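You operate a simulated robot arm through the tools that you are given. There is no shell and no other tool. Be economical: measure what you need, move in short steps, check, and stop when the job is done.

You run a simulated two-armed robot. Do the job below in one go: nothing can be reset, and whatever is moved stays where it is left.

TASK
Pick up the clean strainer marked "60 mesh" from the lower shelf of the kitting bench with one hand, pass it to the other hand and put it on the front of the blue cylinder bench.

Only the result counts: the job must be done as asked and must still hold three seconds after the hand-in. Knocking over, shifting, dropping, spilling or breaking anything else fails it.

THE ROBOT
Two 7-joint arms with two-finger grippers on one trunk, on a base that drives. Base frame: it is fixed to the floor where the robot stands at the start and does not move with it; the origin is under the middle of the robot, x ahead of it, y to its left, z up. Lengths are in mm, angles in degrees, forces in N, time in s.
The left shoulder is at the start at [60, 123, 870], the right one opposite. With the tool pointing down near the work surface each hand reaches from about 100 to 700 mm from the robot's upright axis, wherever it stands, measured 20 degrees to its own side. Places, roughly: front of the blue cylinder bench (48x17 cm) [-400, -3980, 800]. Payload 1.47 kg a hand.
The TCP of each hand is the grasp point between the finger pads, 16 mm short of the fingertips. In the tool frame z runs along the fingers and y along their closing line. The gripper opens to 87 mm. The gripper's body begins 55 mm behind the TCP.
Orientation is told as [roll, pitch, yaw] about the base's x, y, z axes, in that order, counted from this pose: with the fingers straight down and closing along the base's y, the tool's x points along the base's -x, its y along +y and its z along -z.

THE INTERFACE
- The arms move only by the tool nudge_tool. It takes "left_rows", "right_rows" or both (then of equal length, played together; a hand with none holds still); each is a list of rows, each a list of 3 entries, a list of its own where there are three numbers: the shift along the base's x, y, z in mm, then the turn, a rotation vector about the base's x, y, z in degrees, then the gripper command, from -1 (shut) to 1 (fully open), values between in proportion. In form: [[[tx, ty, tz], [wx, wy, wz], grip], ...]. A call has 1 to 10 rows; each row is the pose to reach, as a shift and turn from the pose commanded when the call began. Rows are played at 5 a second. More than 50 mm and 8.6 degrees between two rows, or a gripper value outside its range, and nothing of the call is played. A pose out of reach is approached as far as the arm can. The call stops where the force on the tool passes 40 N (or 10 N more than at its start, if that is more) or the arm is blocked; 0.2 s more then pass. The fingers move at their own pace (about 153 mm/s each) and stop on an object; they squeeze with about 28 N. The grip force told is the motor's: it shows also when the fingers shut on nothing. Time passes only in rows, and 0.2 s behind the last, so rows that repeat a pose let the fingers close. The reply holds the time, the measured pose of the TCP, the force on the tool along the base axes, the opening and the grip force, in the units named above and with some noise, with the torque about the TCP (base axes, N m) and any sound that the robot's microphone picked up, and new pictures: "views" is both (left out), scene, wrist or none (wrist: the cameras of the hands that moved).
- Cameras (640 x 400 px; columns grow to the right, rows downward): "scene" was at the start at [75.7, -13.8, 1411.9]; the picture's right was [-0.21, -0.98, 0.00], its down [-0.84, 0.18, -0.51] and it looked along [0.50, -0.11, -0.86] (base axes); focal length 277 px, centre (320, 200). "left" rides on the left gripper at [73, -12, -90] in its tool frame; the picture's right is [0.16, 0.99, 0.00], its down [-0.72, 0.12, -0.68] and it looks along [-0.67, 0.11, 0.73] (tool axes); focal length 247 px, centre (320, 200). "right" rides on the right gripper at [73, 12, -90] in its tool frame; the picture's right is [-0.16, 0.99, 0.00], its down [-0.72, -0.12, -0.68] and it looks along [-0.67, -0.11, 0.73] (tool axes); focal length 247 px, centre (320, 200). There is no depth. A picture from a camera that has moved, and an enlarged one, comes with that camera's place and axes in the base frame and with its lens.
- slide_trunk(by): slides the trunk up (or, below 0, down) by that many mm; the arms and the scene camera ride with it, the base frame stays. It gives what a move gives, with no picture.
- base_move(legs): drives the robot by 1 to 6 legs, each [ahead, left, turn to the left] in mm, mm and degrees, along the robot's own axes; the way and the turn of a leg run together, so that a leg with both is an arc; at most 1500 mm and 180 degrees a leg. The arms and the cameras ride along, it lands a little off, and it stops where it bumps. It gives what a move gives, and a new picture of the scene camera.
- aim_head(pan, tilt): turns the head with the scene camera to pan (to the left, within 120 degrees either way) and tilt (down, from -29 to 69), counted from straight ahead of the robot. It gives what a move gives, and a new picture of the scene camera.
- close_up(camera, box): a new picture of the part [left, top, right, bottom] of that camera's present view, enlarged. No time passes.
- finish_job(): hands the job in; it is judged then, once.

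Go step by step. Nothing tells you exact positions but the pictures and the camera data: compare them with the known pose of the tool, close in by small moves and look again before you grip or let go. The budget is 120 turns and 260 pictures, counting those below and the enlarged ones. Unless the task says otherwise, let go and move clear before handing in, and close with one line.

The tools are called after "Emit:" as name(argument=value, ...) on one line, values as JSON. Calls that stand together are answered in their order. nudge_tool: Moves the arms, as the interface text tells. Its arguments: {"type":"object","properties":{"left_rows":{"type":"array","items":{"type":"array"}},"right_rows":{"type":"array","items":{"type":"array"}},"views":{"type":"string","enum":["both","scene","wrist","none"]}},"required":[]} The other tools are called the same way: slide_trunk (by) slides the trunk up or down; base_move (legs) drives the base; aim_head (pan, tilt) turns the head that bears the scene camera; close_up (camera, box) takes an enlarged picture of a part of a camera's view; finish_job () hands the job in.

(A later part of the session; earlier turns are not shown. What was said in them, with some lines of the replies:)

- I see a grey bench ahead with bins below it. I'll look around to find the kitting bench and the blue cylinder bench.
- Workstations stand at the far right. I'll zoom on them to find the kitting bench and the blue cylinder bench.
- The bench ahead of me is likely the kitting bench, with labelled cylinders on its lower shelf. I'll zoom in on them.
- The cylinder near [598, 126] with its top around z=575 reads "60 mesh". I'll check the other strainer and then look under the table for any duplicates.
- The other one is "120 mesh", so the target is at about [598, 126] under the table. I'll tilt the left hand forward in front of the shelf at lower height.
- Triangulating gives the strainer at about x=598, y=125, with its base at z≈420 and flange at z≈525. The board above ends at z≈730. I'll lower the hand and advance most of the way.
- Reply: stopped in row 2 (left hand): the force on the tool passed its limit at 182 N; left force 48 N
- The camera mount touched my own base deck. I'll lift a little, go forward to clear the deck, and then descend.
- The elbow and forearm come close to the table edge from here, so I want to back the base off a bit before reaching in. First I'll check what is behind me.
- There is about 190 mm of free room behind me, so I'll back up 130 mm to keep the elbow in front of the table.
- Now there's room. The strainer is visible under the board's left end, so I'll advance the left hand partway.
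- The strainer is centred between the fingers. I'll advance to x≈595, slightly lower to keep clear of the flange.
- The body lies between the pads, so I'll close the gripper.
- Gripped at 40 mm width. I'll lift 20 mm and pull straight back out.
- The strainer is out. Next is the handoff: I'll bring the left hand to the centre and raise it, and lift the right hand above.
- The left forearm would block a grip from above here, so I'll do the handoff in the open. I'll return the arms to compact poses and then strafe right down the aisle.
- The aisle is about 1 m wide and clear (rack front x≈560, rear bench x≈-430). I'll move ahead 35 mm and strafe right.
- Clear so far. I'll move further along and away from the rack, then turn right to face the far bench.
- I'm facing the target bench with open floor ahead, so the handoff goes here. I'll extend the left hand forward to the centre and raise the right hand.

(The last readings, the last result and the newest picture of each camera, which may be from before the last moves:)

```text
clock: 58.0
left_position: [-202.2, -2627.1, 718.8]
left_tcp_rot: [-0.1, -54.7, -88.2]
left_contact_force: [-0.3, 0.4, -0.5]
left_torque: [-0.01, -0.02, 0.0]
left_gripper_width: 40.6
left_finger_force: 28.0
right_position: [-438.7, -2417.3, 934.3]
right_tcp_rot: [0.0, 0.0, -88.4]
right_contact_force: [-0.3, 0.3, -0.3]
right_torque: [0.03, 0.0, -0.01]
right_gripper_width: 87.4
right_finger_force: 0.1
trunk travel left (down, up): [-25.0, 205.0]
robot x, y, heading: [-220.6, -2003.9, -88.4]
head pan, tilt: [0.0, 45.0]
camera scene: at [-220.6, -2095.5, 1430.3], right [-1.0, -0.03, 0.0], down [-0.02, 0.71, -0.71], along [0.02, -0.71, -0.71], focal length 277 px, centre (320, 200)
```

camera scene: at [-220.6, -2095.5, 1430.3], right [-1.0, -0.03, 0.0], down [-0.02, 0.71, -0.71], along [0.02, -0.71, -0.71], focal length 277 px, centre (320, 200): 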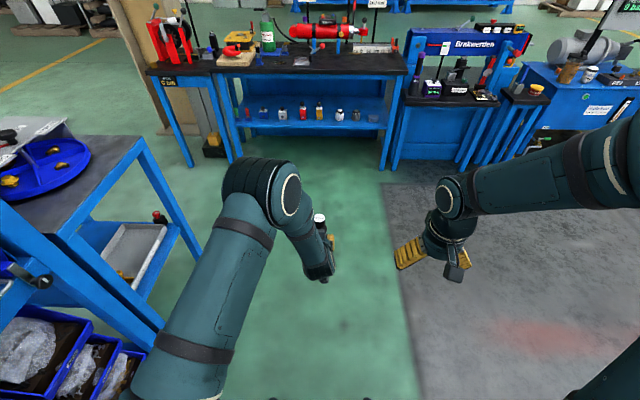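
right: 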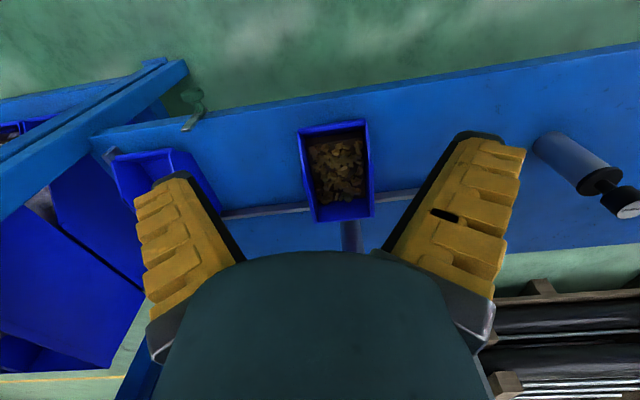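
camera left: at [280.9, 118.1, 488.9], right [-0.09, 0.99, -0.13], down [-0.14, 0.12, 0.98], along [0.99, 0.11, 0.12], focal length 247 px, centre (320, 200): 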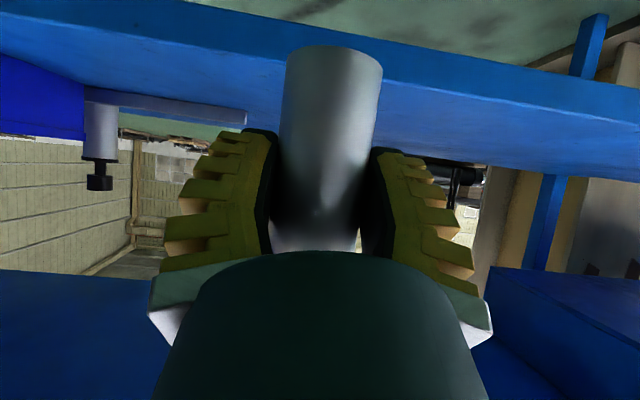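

The cap top is where I predicted, at about [-203, -2627, 822]. I'll bring the right hand over it.

Emit:
nudge_tool(right_rows=[[[25, -40, 10], [0, 0, 0], 1], [[55, -75, 10], [0, 0, 0], 1], [[85, -110, 10], [0, 0, 0], 1], [[115, -145, 10], [0, 0, 0], 1], [[145, -180, 10], [0, 0, 0], 1], [[180, -205, 10], [0, 0, 0], 1], [[210, -210, 10], [0, 0, 0], 1], [[236, -211, 10], [0, 0, 0], 1]])

```text
clock: 59.8
left_position: [-201.6, -2626.7, 718.9]
left_tcp_rot: [0.0, -54.8, -88.3]
left_contact_force: [0.2, 0.3, -0.8]
left_torque: [0.02, -0.04, 0.01]
left_gripper_width: 40.1
left_finger_force: 28.0
right_position: [-204.2, -2626.9, 944.6]
right_tcp_rot: [0.1, 0.1, -88.3]
right_contact_force: [-0.2, 0.1, 0.2]
right_torque: [0.0, 0.01, 0.0]
right_gripper_width: 87.0
right_finger_force: 0.0
trunk travel left (down, up): [-25.0, 205.0]
robot x, y, heading: [-221.7, -2005.5, -88.3]
head pan, tilt: [0.0, 45.0]
camera scene: at [-220.2, -2095.5, 1430.2], right [-1.0, -0.03, 0.0], down [-0.02, 0.71, -0.71], along [0.02, -0.71, -0.71], focal length 277 px, centre (320, 200)
camera right: at [-196.1, -2554.1, 1034.4], right [0.99, -0.13, 0.0], down [-0.09, -0.73, 0.68], along [-0.09, -0.67, -0.73], focal length 247 px, centre (320, 200)
```

scene: 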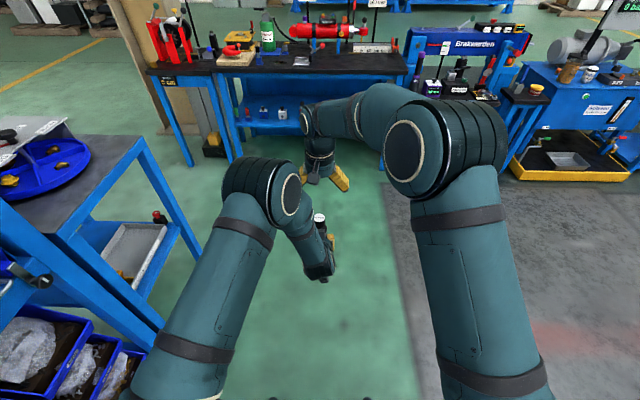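
right: 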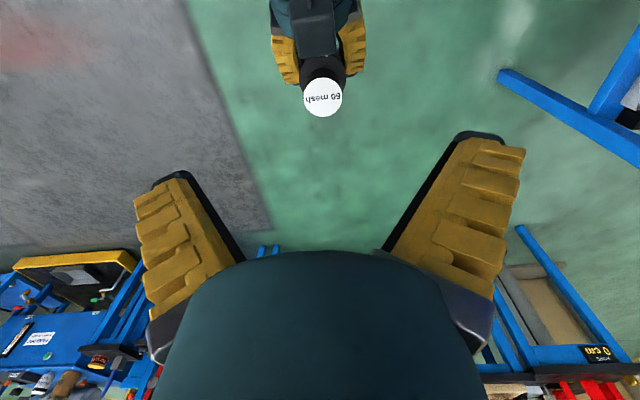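

The cap is directly below the right gripper (about -204, -2631). I'll descend most of the way, then check.

Emit:
nudge_tool(right_rows=[[[0, -4, -35], [0, 0, 0], 1], [[0, -4, -65], [0, 0, 0], 1], [[0, -4, -90], [0, 0, 0], 1], [[0, -4, -115], [0, 0, 0], 1]])

```text
clock: 60.8
left_position: [-203.0, -2627.0, 719.5]
left_tcp_rot: [-0.1, -54.6, -88.3]
left_contact_force: [-0.3, 0.2, -1.0]
left_torque: [0.01, 0.0, -0.02]
left_gripper_width: 40.2
left_finger_force: 27.8
right_position: [-203.7, -2632.2, 829.7]
right_tcp_rot: [0.0, 0.0, -88.5]
right_contact_force: [-0.3, -0.2, 1.1]
right_torque: [0.01, 0.01, 0.0]
right_gripper_width: 87.2
right_finger_force: 0.1
trunk travel left (down, up): [-25.0, 205.0]
robot x, y, heading: [-219.8, -2005.3, -88.2]
head pan, tilt: [0.0, 45.0]
camera scene: at [-220.6, -2095.8, 1430.2], right [-1.0, -0.03, 0.0], down [-0.02, 0.71, -0.71], along [0.02, -0.71, -0.71], focal length 277 px, centre (320, 200)
camera right: at [-197.6, -2560.2, 920.3], right [0.99, -0.13, 0.0], down [-0.1, -0.73, 0.68], along [-0.09, -0.67, -0.73], focal length 247 px, centre (320, 200)
```

scene: 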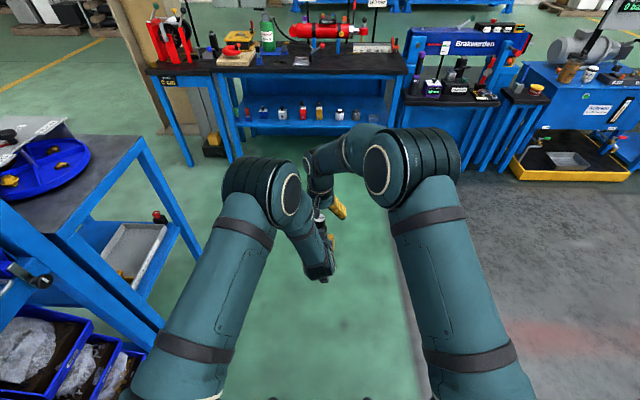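
right: 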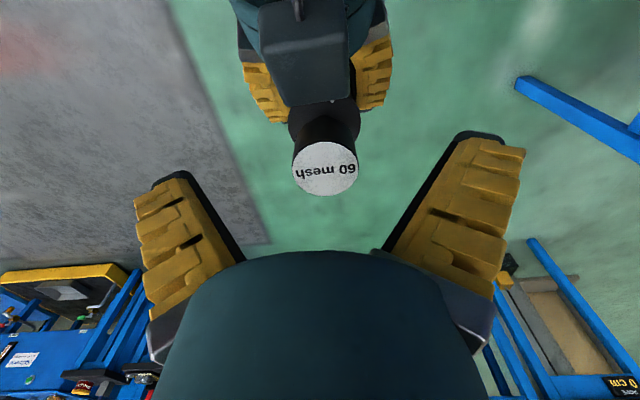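

Aligned. I'll descend the last 26 mm and close on the cap.

Emit:
nudge_tool(right_rows=[[[-1, 1, -13], [0, 0, 0], 1], [[-1, 1, -26], [0, 0, 0], 1], [[-1, 1, -26], [0, 0, 0], 1], [[-1, 1, -26], [0, 0, 0], 0], [[-1, 1, -26], [0, 0, 0], -0.4], [[-1, 1, -26], [0, 0, 0], -1], [[-1, 1, -26], [0, 0, 0], -1], [[-1, 1, -26], [0, 0, 0], -1]], views="wrist")

```text
clock: 62.6
left_position: [-202.3, -2626.2, 716.9]
left_tcp_rot: [-0.1, -54.6, -88.3]
left_contact_force: [-6.1, 1.2, -5.1]
left_torque: [0.2, -0.42, -0.07]
left_gripper_width: 40.2
left_finger_force: 28.2
right_position: [-205.4, -2629.8, 804.9]
right_tcp_rot: [0.0, 0.0, -88.3]
right_contact_force: [6.2, -1.3, 4.4]
right_torque: [-0.26, -0.15, 0.06]
right_gripper_width: 25.2
right_finger_force: 28.2
trunk travel left (down, up): [-25.0, 205.0]
robot x, y, heading: [-220.9, -2002.8, -88.4]
head pan, tilt: [0.0, 45.0]
camera right: at [-196.7, -2557.6, 894.9], right [0.99, -0.13, 0.0], down [-0.1, -0.73, 0.68], along [-0.09, -0.68, -0.73], focal length 247 px, centre (320, 200)
```

right: 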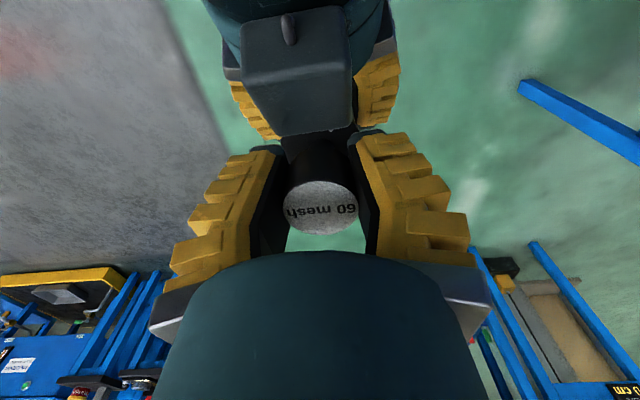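

The right hand closed at 25 mm on the cap with 28 N. I'll do a small upward tug to test the grip before releasing the left.

Emit:
nudge_tool(right_rows=[[[1, 0, 2], [0, 0, 0], -1], [[1, 0, 4], [0, 0, 0], -1], [[1, 0, 4], [0, 0, 0], -1]], views="none")

Emit:
close_up(camera="right", box=[220, 100, 420, 260])

Emit:
close_up(camera="scene", box=[270, 150, 370, 290])

```text
clock: 63.4
left_position: [-202.6, -2628.1, 719.5]
left_tcp_rot: [-0.2, -54.8, -88.2]
left_contact_force: [-4.1, 8.8, 12.6]
left_torque: [-0.33, -0.19, 0.01]
left_gripper_width: 41.6
left_finger_force: 28.2
right_position: [-204.3, -2628.3, 809.5]
right_tcp_rot: [-0.1, 0.1, -88.4]
right_contact_force: [3.4, -9.0, -11.7]
right_torque: [-0.46, -0.07, -0.07]
right_gripper_width: 23.2
right_finger_force: 28.3
trunk travel left (down, up): [-25.0, 205.0]
robot x, y, heading: [-223.8, -2004.7, -88.2]
head pan, tilt: [0.0, 45.0]
```

```text
2.50 times, centred on (320, 180) of right
camera zoom: at [-196.5, -2557.2, 898.3], right [0.99, -0.13, 0.0], down [-0.09, -0.73, 0.68], along [-0.09, -0.67, -0.73], focal length 617 px, centre (320, 250)
```

zoom: 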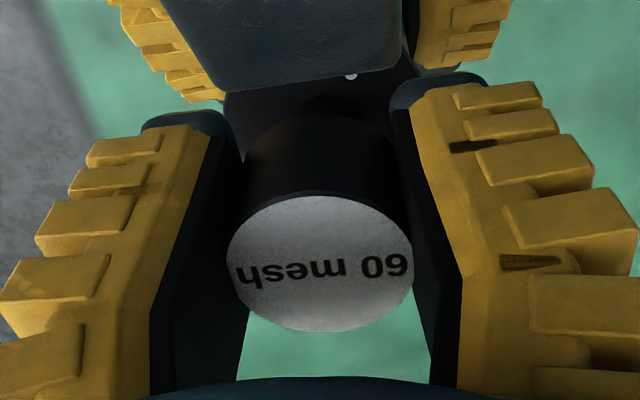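

```text
2.86 times, centred on (320, 220) of scene
camera zoom: at [-220.6, -2095.5, 1430.3], right [-1.0, -0.03, 0.0], down [-0.02, 0.71, -0.71], along [0.02, -0.71, -0.71], focal length 790 px, centre (320, 143)
```

zoom: 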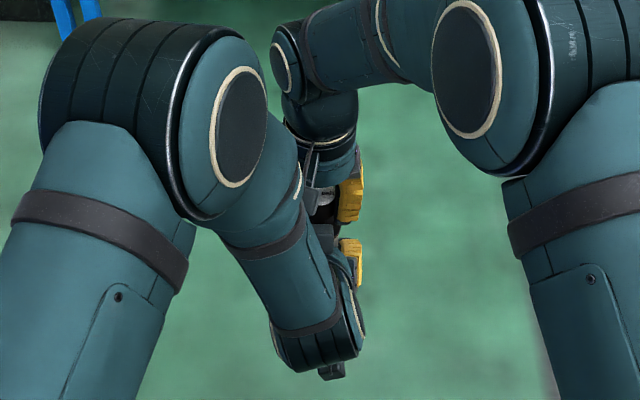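

The tug transmitted about 12 N, so the right hand holds. I'll relax the preload and open the left hand.

Emit:
nudge_tool(right_rows=[[[0, 0, -2], [0, 0, 0], -1], [[0, 0, -3], [0, 0, 0], -1], [[0, 0, -3], [0, 0, 0], -1], [[0, 0, -3], [0, 0, 0], -1], [[0, 0, -3], [0, 0, 0], -1]], left_rows=[[[0, 0, 0], [0, 0, 0], -1], [[0, 0, 0], [0, 0, 0], -1], [[0, 0, 0], [0, 0, 0], 0.2], [[0, 0, 0], [0, 0, 0], 0.7], [[0, 0, 0], [0, 0, 0], 1]], views="wrist")

```text
clock: 64.6
left_position: [-202.3, -2627.3, 717.2]
left_tcp_rot: [-0.2, -54.7, -88.2]
left_contact_force: [-0.4, -0.1, 1.3]
left_torque: [-0.02, -0.04, 0.0]
left_gripper_width: 86.8
left_finger_force: 0.1
right_position: [-204.7, -2629.2, 806.9]
right_tcp_rot: [0.1, 0.0, -88.3]
right_contact_force: [0.0, 0.7, 0.3]
right_torque: [-0.03, 0.01, 0.01]
right_gripper_width: 23.2
right_finger_force: 28.0
trunk travel left (down, up): [-25.0, 205.0]
robot x, y, heading: [-221.0, -2004.6, -88.4]
head pan, tilt: [0.0, 45.0]
camera right: at [-196.7, -2557.1, 896.0], right [0.99, -0.13, 0.0], down [-0.09, -0.73, 0.68], along [-0.09, -0.67, -0.73], focal length 247 px, centre (320, 200)
camera left: at [-217.2, -2512.0, 709.8], right [0.98, 0.12, -0.13], down [0.11, 0.14, 0.98], along [0.14, -0.98, 0.12], focal length 247 px, centre (320, 200)
```

right: 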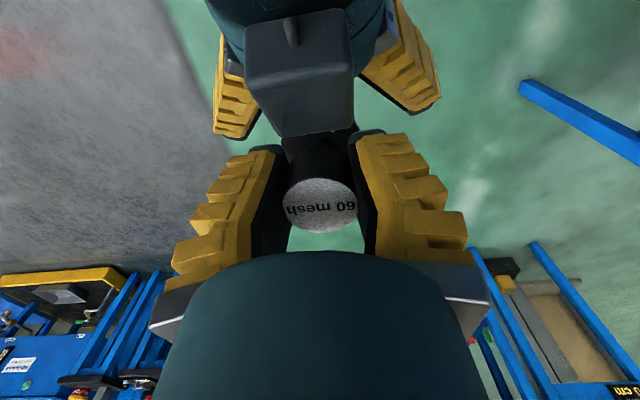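
left: 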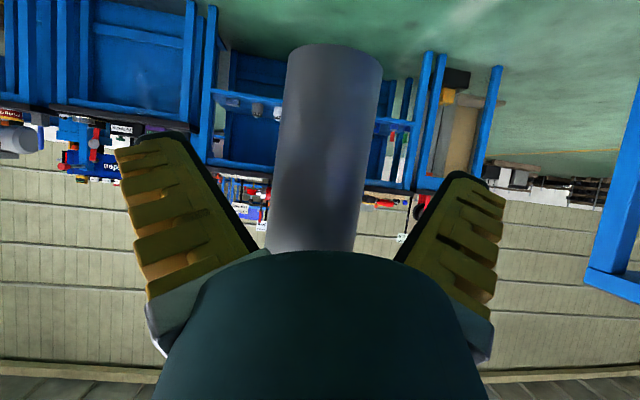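

The right hand holds the strainer alone. I'll withdraw the left hand backward and to its side.

Emit:
nudge_tool(left_rows=[[[0, 35, 0], [0, 0, 0], 1], [[0, 70, 0], [0, 0, 0], 1], [[0, 105, -10], [0, 0, 0], 1], [[20, 135, -30], [0, 0, 0], 1], [[55, 145, -55], [0, 0, 0], 1], [[85, 150, -80], [0, 0, 0], 1], [[110, 150, -100], [0, 0, 0], 1]], views="scene")

```text
clock: 66.2
left_position: [-91.9, -2473.5, 618.4]
left_tcp_rot: [-0.1, -54.6, -88.2]
left_contact_force: [0.2, -0.1, -0.6]
left_torque: [-0.01, 0.05, -0.01]
left_gripper_width: 87.2
left_finger_force: 0.1
right_position: [-204.4, -2629.4, 806.0]
right_tcp_rot: [0.0, 0.1, -88.3]
right_contact_force: [1.1, 0.5, 0.3]
right_torque: [0.01, 0.02, -0.01]
right_gripper_width: 23.1
right_finger_force: 27.9
trunk travel left (down, up): [-25.0, 205.0]
robot x, y, heading: [-224.4, -2005.0, -88.4]
head pan, tilt: [0.0, 45.0]
camera scene: at [-220.3, -2095.6, 1430.2], right [-1.0, -0.03, 0.0], down [-0.02, 0.71, -0.71], along [0.02, -0.71, -0.71], focal length 277 px, centre (320, 200)
```

scene: 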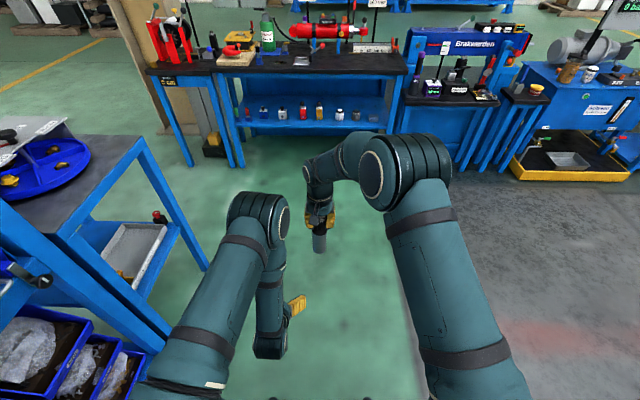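

Next I'll raise the trunk so the strainer clears the bench top, and zoom in on the target area.

Emit:
slide_trunk(by=150)

Emit:
aim_head(pan=-5, tilt=30)

Emit:
close_up(camera="scene", box=[180, 60, 420, 210])

```text
clock: 67.9
left_position: [-93.0, -2474.6, 768.8]
left_tcp_rot: [-0.1, -54.6, -88.3]
left_contact_force: [-1.1, -0.5, 0.1]
left_torque: [0.02, 0.01, -0.01]
left_gripper_width: 87.2
left_finger_force: 0.1
right_position: [-204.4, -2629.6, 956.1]
right_tcp_rot: [0.0, 0.2, -88.3]
right_contact_force: [0.6, 0.3, -0.9]
right_torque: [0.02, 0.02, 0.0]
right_gripper_width: 23.2
right_finger_force: 27.7
trunk travel left (down, up): [-175.0, 55.0]
robot x, y, heading: [-221.7, -2007.9, -88.3]
head pan, tilt: [0.0, 45.0]
```

```text
clock: 68.7
left_position: [-92.8, -2473.7, 769.5]
left_tcp_rot: [-0.1, -54.7, -88.3]
left_contact_force: [-0.2, 0.1, -0.1]
left_torque: [0.03, 0.0, -0.03]
left_gripper_width: 87.1
left_finger_force: 0.1
right_position: [-204.8, -2628.7, 956.4]
right_tcp_rot: [0.0, 0.0, -88.3]
right_contact_force: [-0.2, 0.1, -0.6]
right_torque: [0.02, 0.02, 0.01]
right_gripper_width: 22.7
right_finger_force: 27.7
trunk travel left (down, up): [-175.0, 55.0]
robot x, y, heading: [-221.0, -2008.4, -88.3]
head pan, tilt: [-5.0, 30.0]
camera scene: at [-228.2, -2104.5, 1602.8], right [-1.0, 0.06, 0.0], down [0.03, 0.5, -0.87], along [-0.05, -0.86, -0.5], focal length 277 px, centre (320, 200)
```

scene: 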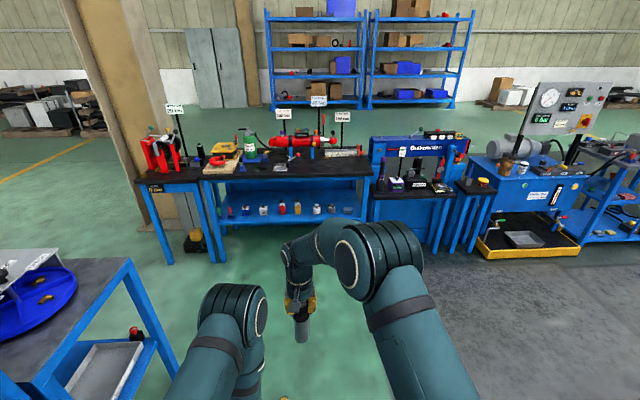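

```text
2.67 times, centred on (300, 135) of scene
camera zoom: at [-228.2, -2104.5, 1602.8], right [-1.0, 0.06, 0.0], down [0.03, 0.5, -0.87], along [-0.05, -0.86, -0.5], focal length 738 px, centre (373, 373)
```

zoom: 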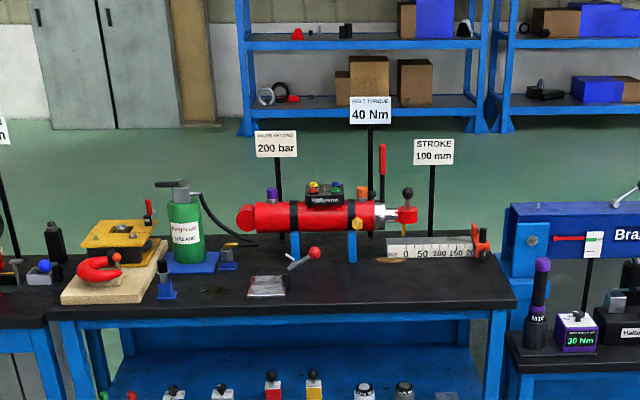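

The target zone in front of the cylinder is free; the clear bag lies to its left and the ruler behind. I'll shift the right hand right and up, and tuck the left hand back.

Emit:
nudge_tool(right_rows=[[[-30, 0, 15], [0, 0, 0], -1], [[-60, 0, 30], [0, 0, 0], -1], [[-90, 0, 45], [0, 0, 0], -1], [[-120, 0, 50], [0, 0, 0], -1], [[-150, 0, 50], [0, 0, 0], -1]], left_rows=[[[10, 20, 0], [0, 0, 0], 1], [[20, 40, 0], [0, 0, 0], 1], [[30, 60, 0], [0, 0, 0], 1], [[30, 80, 0], [0, 0, 0], 1], [[30, 100, 0], [0, 0, 0], 1]], views="none")

Emit:
base_move(legs=[[0, 0, -1.7], [900, -40, 0]])

```text
clock: 69.9
left_position: [-62.9, -2373.7, 769.3]
left_tcp_rot: [0.0, -54.7, -88.3]
left_contact_force: [-0.4, 0.5, 1.3]
left_torque: [0.01, 0.0, 0.03]
left_gripper_width: 87.2
left_finger_force: 0.0
right_position: [-358.0, -2628.1, 1005.6]
right_tcp_rot: [0.0, 0.1, -88.2]
right_contact_force: [-0.4, -0.4, -0.8]
right_torque: [0.03, -0.02, 0.02]
right_gripper_width: 22.9
right_finger_force: 28.3
trunk travel left (down, up): [-175.0, 55.0]
robot x, y, heading: [-224.3, -2002.9, -88.0]
head pan, tilt: [-5.0, 30.0]
```

```text
clock: 75.0
left_position: [-114.4, -3277.6, 769.7]
left_tcp_rot: [-0.1, -54.6, -89.9]
left_contact_force: [-0.3, 0.1, -0.7]
left_torque: [0.0, -0.02, 0.0]
left_gripper_width: 87.1
left_finger_force: 0.0
right_position: [-415.0, -3525.0, 1004.9]
right_tcp_rot: [0.0, -0.1, -90.0]
right_contact_force: [-0.9, -0.1, -0.6]
right_torque: [-0.01, 0.0, 0.02]
right_gripper_width: 22.7
right_finger_force: 28.3
trunk travel left (down, up): [-175.0, 55.0]
robot x, y, heading: [-260.2, -2904.3, -89.9]
head pan, tilt: [-5.0, 30.0]
camera scene: at [-272.0, -3005.2, 1602.8], right [-1.0, 0.09, 0.0], down [0.04, 0.5, -0.87], along [-0.08, -0.86, -0.5], focal length 277 px, centre (320, 200)
```

scene: 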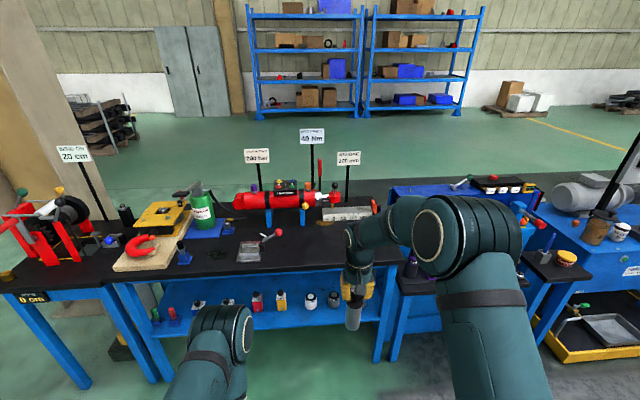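

The course is aligned with the strainer at x≈-415. I'll drive ahead slowly 430 mm so it ends over the front zone, still 60 mm above the top.

Emit:
base_move(legs=[[250, 0, 0], [180, 0, 0]])

Emit:
aim_head(pan=-5, tilt=45)

Emit:
close_up(camera="right", box=[0, 0, 640, 400])

```text
clock: 77.9
left_position: [-112.5, -3710.8, 767.9]
left_tcp_rot: [0.0, -54.6, -89.6]
left_contact_force: [0.1, -0.1, 0.2]
left_torque: [-0.01, 0.0, 0.03]
left_gripper_width: 86.9
left_finger_force: 0.1
right_position: [-413.9, -3959.3, 1003.4]
right_tcp_rot: [0.0, 0.1, -89.8]
right_contact_force: [0.4, 0.1, -1.5]
right_torque: [0.03, -0.01, 0.0]
right_gripper_width: 22.3
right_finger_force: 28.0
trunk travel left (down, up): [-175.0, 55.0]
robot x, y, heading: [-264.4, -3339.9, -89.9]
head pan, tilt: [-5.0, 30.0]
camera scene: at [-271.5, -3439.5, 1602.8], right [-1.0, 0.08, 0.0], down [0.04, 0.5, -0.87], along [-0.07, -0.86, -0.5], focal length 277 px, centre (320, 200)
```

scene: 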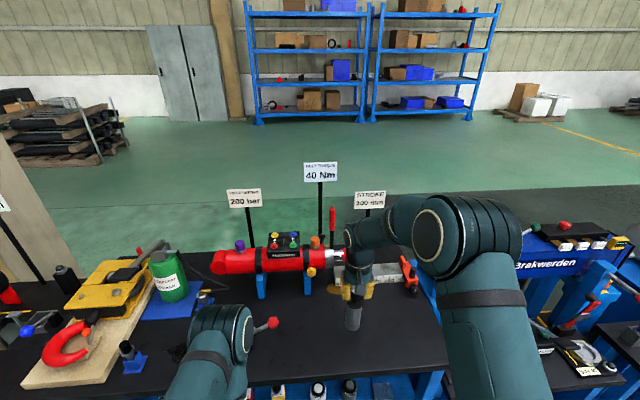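

```text
clock: 78.7
left_position: [-113.2, -3710.4, 768.6]
left_tcp_rot: [-0.1, -54.7, -89.7]
left_contact_force: [-0.5, 0.1, -0.2]
left_torque: [0.0, -0.03, -0.01]
left_gripper_width: 87.0
left_finger_force: 0.0
right_position: [-413.2, -3958.1, 1005.0]
right_tcp_rot: [0.0, 0.0, -89.8]
right_contact_force: [0.8, -0.6, -0.7]
right_torque: [0.01, -0.02, -0.01]
right_gripper_width: 22.5
right_finger_force: 28.1
trunk travel left (down, up): [-175.0, 55.0]
robot x, y, heading: [-266.3, -3340.0, -90.0]
head pan, tilt: [-5.0, 45.0]
camera scene: at [-270.7, -3429.0, 1580.3], right [-1.0, 0.08, 0.0], down [0.06, 0.7, -0.71], along [-0.06, -0.71, -0.71], focal length 277 px, centre (320, 200)
```

scene: 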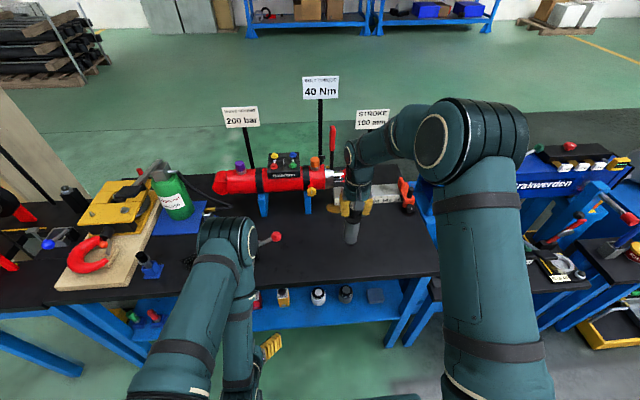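

```text
1.00 times, centred on (320, 200) of right (not enlarged: the box is as wide or as high as the picture)
camera zoom: at [-404.3, -3886.8, 1094.7], right [0.99, -0.15, 0.0], down [-0.11, -0.72, 0.68], along [-0.11, -0.67, -0.73], focal length 247 px, centre (320, 200)
```

zoom: 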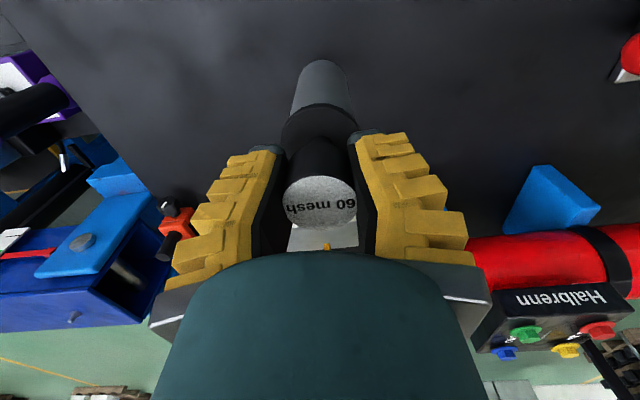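

The strainer is upright above a free spot. I'll move 13 mm further in and lower it close to the surface.

Emit:
nudge_tool(right_rows=[[[2, -6, -20], [0, 0, 0], -1], [[3, -13, -35], [0, 0, 0], -1], [[3, -13, -45], [0, 0, 0], -1], [[3, -13, -52], [0, 0, 0], -1]])

Emit:
close_up(camera="scene", box=[280, 150, 430, 290])

```text
clock: 79.7
left_position: [-111.7, -3709.5, 769.3]
left_tcp_rot: [-0.1, -54.7, -89.7]
left_contact_force: [-0.1, -1.0, -0.5]
left_torque: [0.01, 0.01, 0.0]
left_gripper_width: 87.1
left_finger_force: 0.1
right_position: [-410.7, -3972.4, 951.9]
right_tcp_rot: [0.0, 0.0, -89.9]
right_contact_force: [-0.2, 0.0, -0.8]
right_torque: [0.04, -0.02, 0.0]
right_gripper_width: 22.4
right_finger_force: 27.9
trunk travel left (down, up): [-175.0, 55.0]
robot x, y, heading: [-263.5, -3340.4, -89.9]
head pan, tilt: [-5.0, 45.0]
camera scene: at [-270.7, -3429.2, 1580.3], right [-1.0, 0.08, 0.0], down [0.06, 0.7, -0.71], along [-0.06, -0.7, -0.71], focal length 277 px, centre (320, 200)
camera right: at [-401.6, -3900.0, 1041.8], right [0.99, -0.16, 0.0], down [-0.11, -0.72, 0.68], along [-0.11, -0.67, -0.73], focal length 247 px, centre (320, 200)
```

scene: 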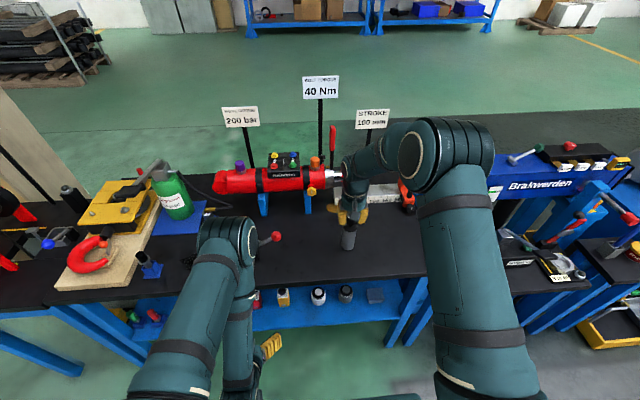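
right: 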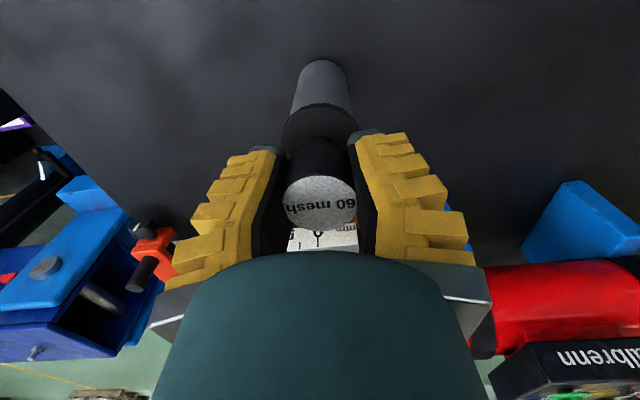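

```text
2.86 times, centred on (355, 220) of scene
camera zoom: at [-270.7, -3429.2, 1580.3], right [-1.0, 0.08, 0.0], down [0.06, 0.7, -0.71], along [-0.06, -0.7, -0.71], focal length 790 px, centre (220, 143)
```

zoom: 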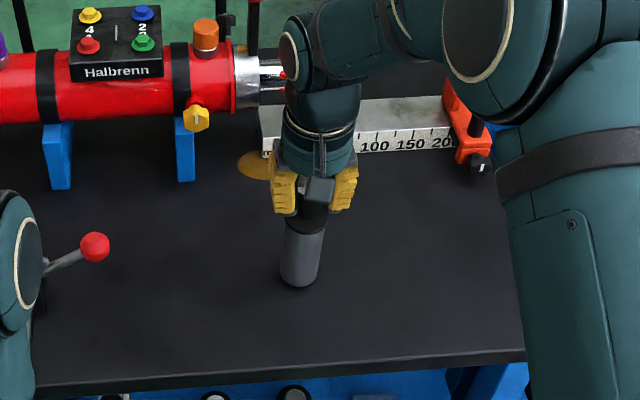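

The base is a little above the surface, with a shadow just below. I'll lower in 2–3 mm steps, watching the force.

Emit:
nudge_tool(right_rows=[[[0, 0, -3], [0, 0, 0], -1], [[0, 0, -6], [0, 0, 0], -1], [[0, 0, -8], [0, 0, 0], -1], [[0, 0, -10], [0, 0, 0], -1]], views="none")

Emit:
close_up(camera="scene", box=[310, 190, 390, 260])

```text
clock: 80.7
left_position: [-112.9, -3709.4, 769.2]
left_tcp_rot: [-0.1, -54.7, -89.6]
left_contact_force: [0.8, -0.4, 0.0]
left_torque: [-0.02, 0.0, -0.01]
left_gripper_width: 87.2
left_finger_force: 0.0
right_position: [-411.4, -3972.0, 943.1]
right_tcp_rot: [0.0, -0.1, -90.0]
right_contact_force: [-0.3, -0.7, -0.6]
right_torque: [0.0, 0.01, 0.03]
right_gripper_width: 22.8
right_finger_force: 28.1
trunk travel left (down, up): [-175.0, 55.0]
robot x, y, heading: [-262.3, -3338.6, -89.7]
head pan, tilt: [-5.0, 45.0]
```

```text
5.71 times, centred on (350, 225) of scene
camera zoom: at [-270.7, -3429.2, 1580.3], right [-1.0, 0.08, 0.0], down [0.06, 0.7, -0.71], along [-0.06, -0.7, -0.71], focal length 1581 px, centre (149, 57)
```

zoom: 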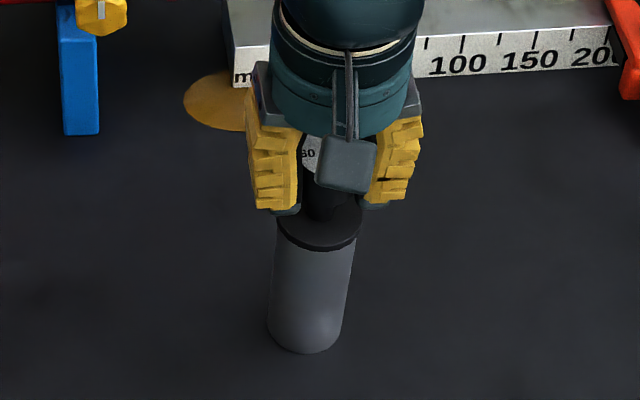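

Emit:
nudge_tool(right_rows=[[[0, 0, -2], [0, 0, 0], -1], [[0, 0, -4], [0, 0, 0], -1], [[0, 0, -6], [0, 0, 0], -1]], views="none")

```text
clock: 81.5
left_position: [-112.5, -3709.8, 769.7]
left_tcp_rot: [-0.1, -54.6, -89.7]
left_contact_force: [0.0, -0.2, -0.3]
left_torque: [-0.03, 0.0, 0.02]
left_gripper_width: 86.9
left_finger_force: 0.1
right_position: [-410.1, -3972.6, 939.9]
right_tcp_rot: [-0.1, -0.3, -89.8]
right_contact_force: [0.8, -3.3, 19.3]
right_torque: [-0.15, -0.02, 0.0]
right_gripper_width: 25.8
right_finger_force: 27.7
trunk travel left (down, up): [-175.0, 55.0]
robot x, y, heading: [-265.9, -3337.2, -89.7]
head pan, tilt: [-5.0, 45.0]
```

Contact is confirmed at 19 N upward. I'll ease off and open the gripper gently.

Emit:
nudge_tool(right_rows=[[[0, 0, 2], [0, 0, 0], -1], [[0, 0, 3], [0, 0, 0], -1], [[0, 0, 3], [0, 0, 0], -0.3], [[0, 0, 3], [0, 0, 0], 0], [[0, 0, 3], [0, 0, 0], 0.5], [[0, 0, 3], [0, 0, 0], 1], [[0, 0, 3], [0, 0, 0], 1]])

```text
clock: 83.1
left_position: [-112.9, -3711.2, 769.0]
left_tcp_rot: [-0.1, -54.7, -89.8]
left_contact_force: [-1.1, 0.7, -0.3]
left_torque: [0.03, -0.01, 0.0]
left_gripper_width: 86.9
left_finger_force: 0.0
right_position: [-410.3, -3972.7, 940.2]
right_tcp_rot: [0.0, 0.0, -89.9]
right_contact_force: [0.4, 0.2, -0.4]
right_torque: [0.01, -0.02, 0.01]
right_gripper_width: 87.1
right_finger_force: 0.0
trunk travel left (down, up): [-175.0, 55.0]
robot x, y, heading: [-265.7, -3337.4, -89.5]
head pan, tilt: [-5.0, 45.0]
camera scene: at [-270.7, -3429.0, 1580.3], right [-1.0, 0.08, 0.0], down [0.06, 0.7, -0.71], along [-0.06, -0.7, -0.71], focal length 277 px, centre (320, 200)
camera right: at [-401.5, -3901.2, 1029.5], right [0.99, -0.15, 0.0], down [-0.11, -0.72, 0.68], along [-0.11, -0.67, -0.73], focal length 247 px, centre (320, 200)
```

scene: 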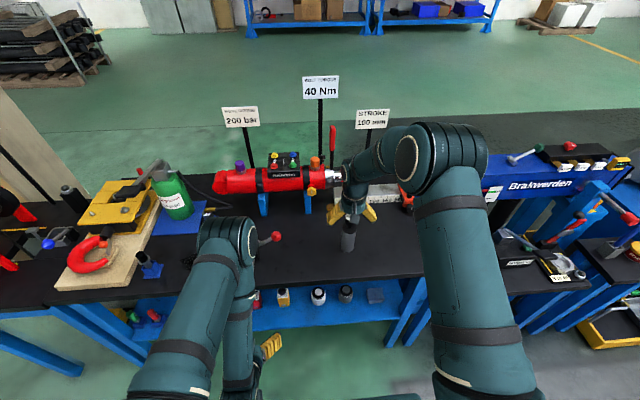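
right: 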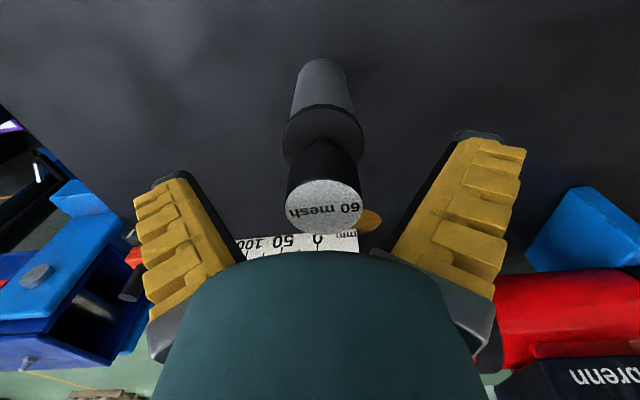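

It stands on its own. I'll lift the hand straight up and pull it away.

Emit:
nudge_tool(right_rows=[[[0, 0, 25], [0, 0, 0], 1], [[0, 0, 60], [0, 0, 0], 1], [[0, 0, 95], [0, 0, 0], 1], [[0, 0, 120], [0, 0, 0], 1], [[-10, 40, 130], [0, 0, 0], 1], [[-20, 80, 130], [0, 0, 0], 1], [[-40, 120, 130], [0, 0, 0], 1], [[-50, 160, 130], [0, 0, 0], 1]])

Emit:
close_up(camera="scene", box=[280, 150, 430, 290])

```text
clock: 84.9
left_position: [-112.0, -3710.4, 769.8]
left_tcp_rot: [-0.1, -54.7, -89.7]
left_contact_force: [0.9, -0.5, 0.5]
left_torque: [0.01, 0.0, 0.0]
left_gripper_width: 87.0
left_finger_force: 0.1
right_position: [-464.0, -3809.7, 1073.1]
right_tcp_rot: [-0.1, 0.0, -89.8]
right_contact_force: [-0.2, 0.4, -0.5]
right_torque: [0.0, 0.03, -0.02]
right_gripper_width: 86.9
right_finger_force: 0.1
trunk travel left (down, up): [-175.0, 55.0]
robot x, y, heading: [-261.0, -3339.2, -89.8]
head pan, tilt: [-5.0, 45.0]
camera scene: at [-270.9, -3428.1, 1580.4], right [-1.0, 0.08, 0.0], down [0.06, 0.7, -0.71], along [-0.06, -0.71, -0.71], focal length 277 px, centre (320, 200)
camera right: at [-453.9, -3737.5, 1163.0], right [0.99, -0.15, 0.0], down [-0.11, -0.72, 0.68], along [-0.1, -0.67, -0.73], focal length 247 px, centre (320, 200)
```

scene: 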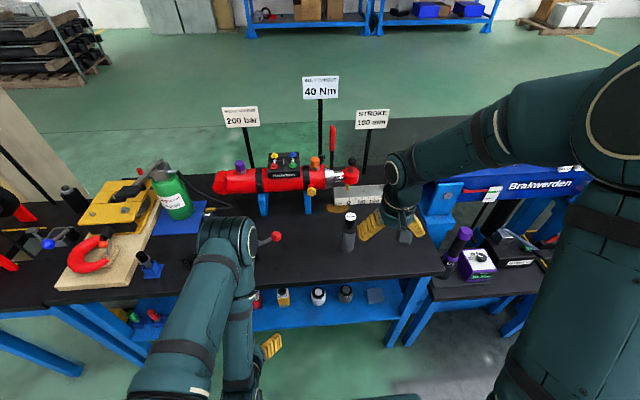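
right: 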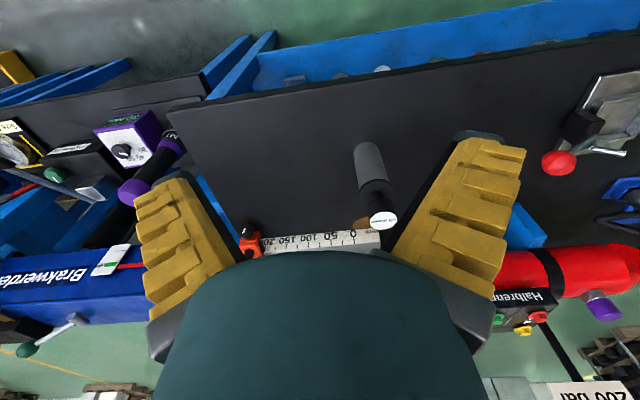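

```text
2.86 times, centred on (355, 220) of scene
camera zoom: at [-270.9, -3428.1, 1580.4], right [-1.0, 0.08, 0.0], down [0.06, 0.7, -0.71], along [-0.06, -0.71, -0.71], focal length 790 px, centre (220, 143)
```

zoom: 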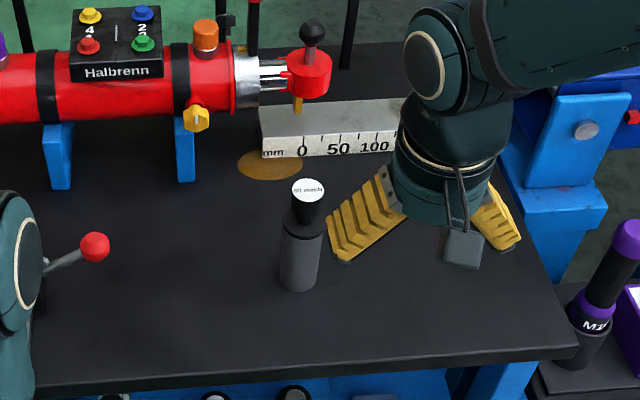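

The strainer stands upright in the front zone of the cylinder bench, with both hands clear and nothing else disturbed. I'm handing in the job.

Emit:
finish_job()

```text
The job is handed in.
```

The clean "60 mesh" strainer is standing upright on the front of the blue cylinder bench; the left hand picked it up and passed it to the right, which set it down.
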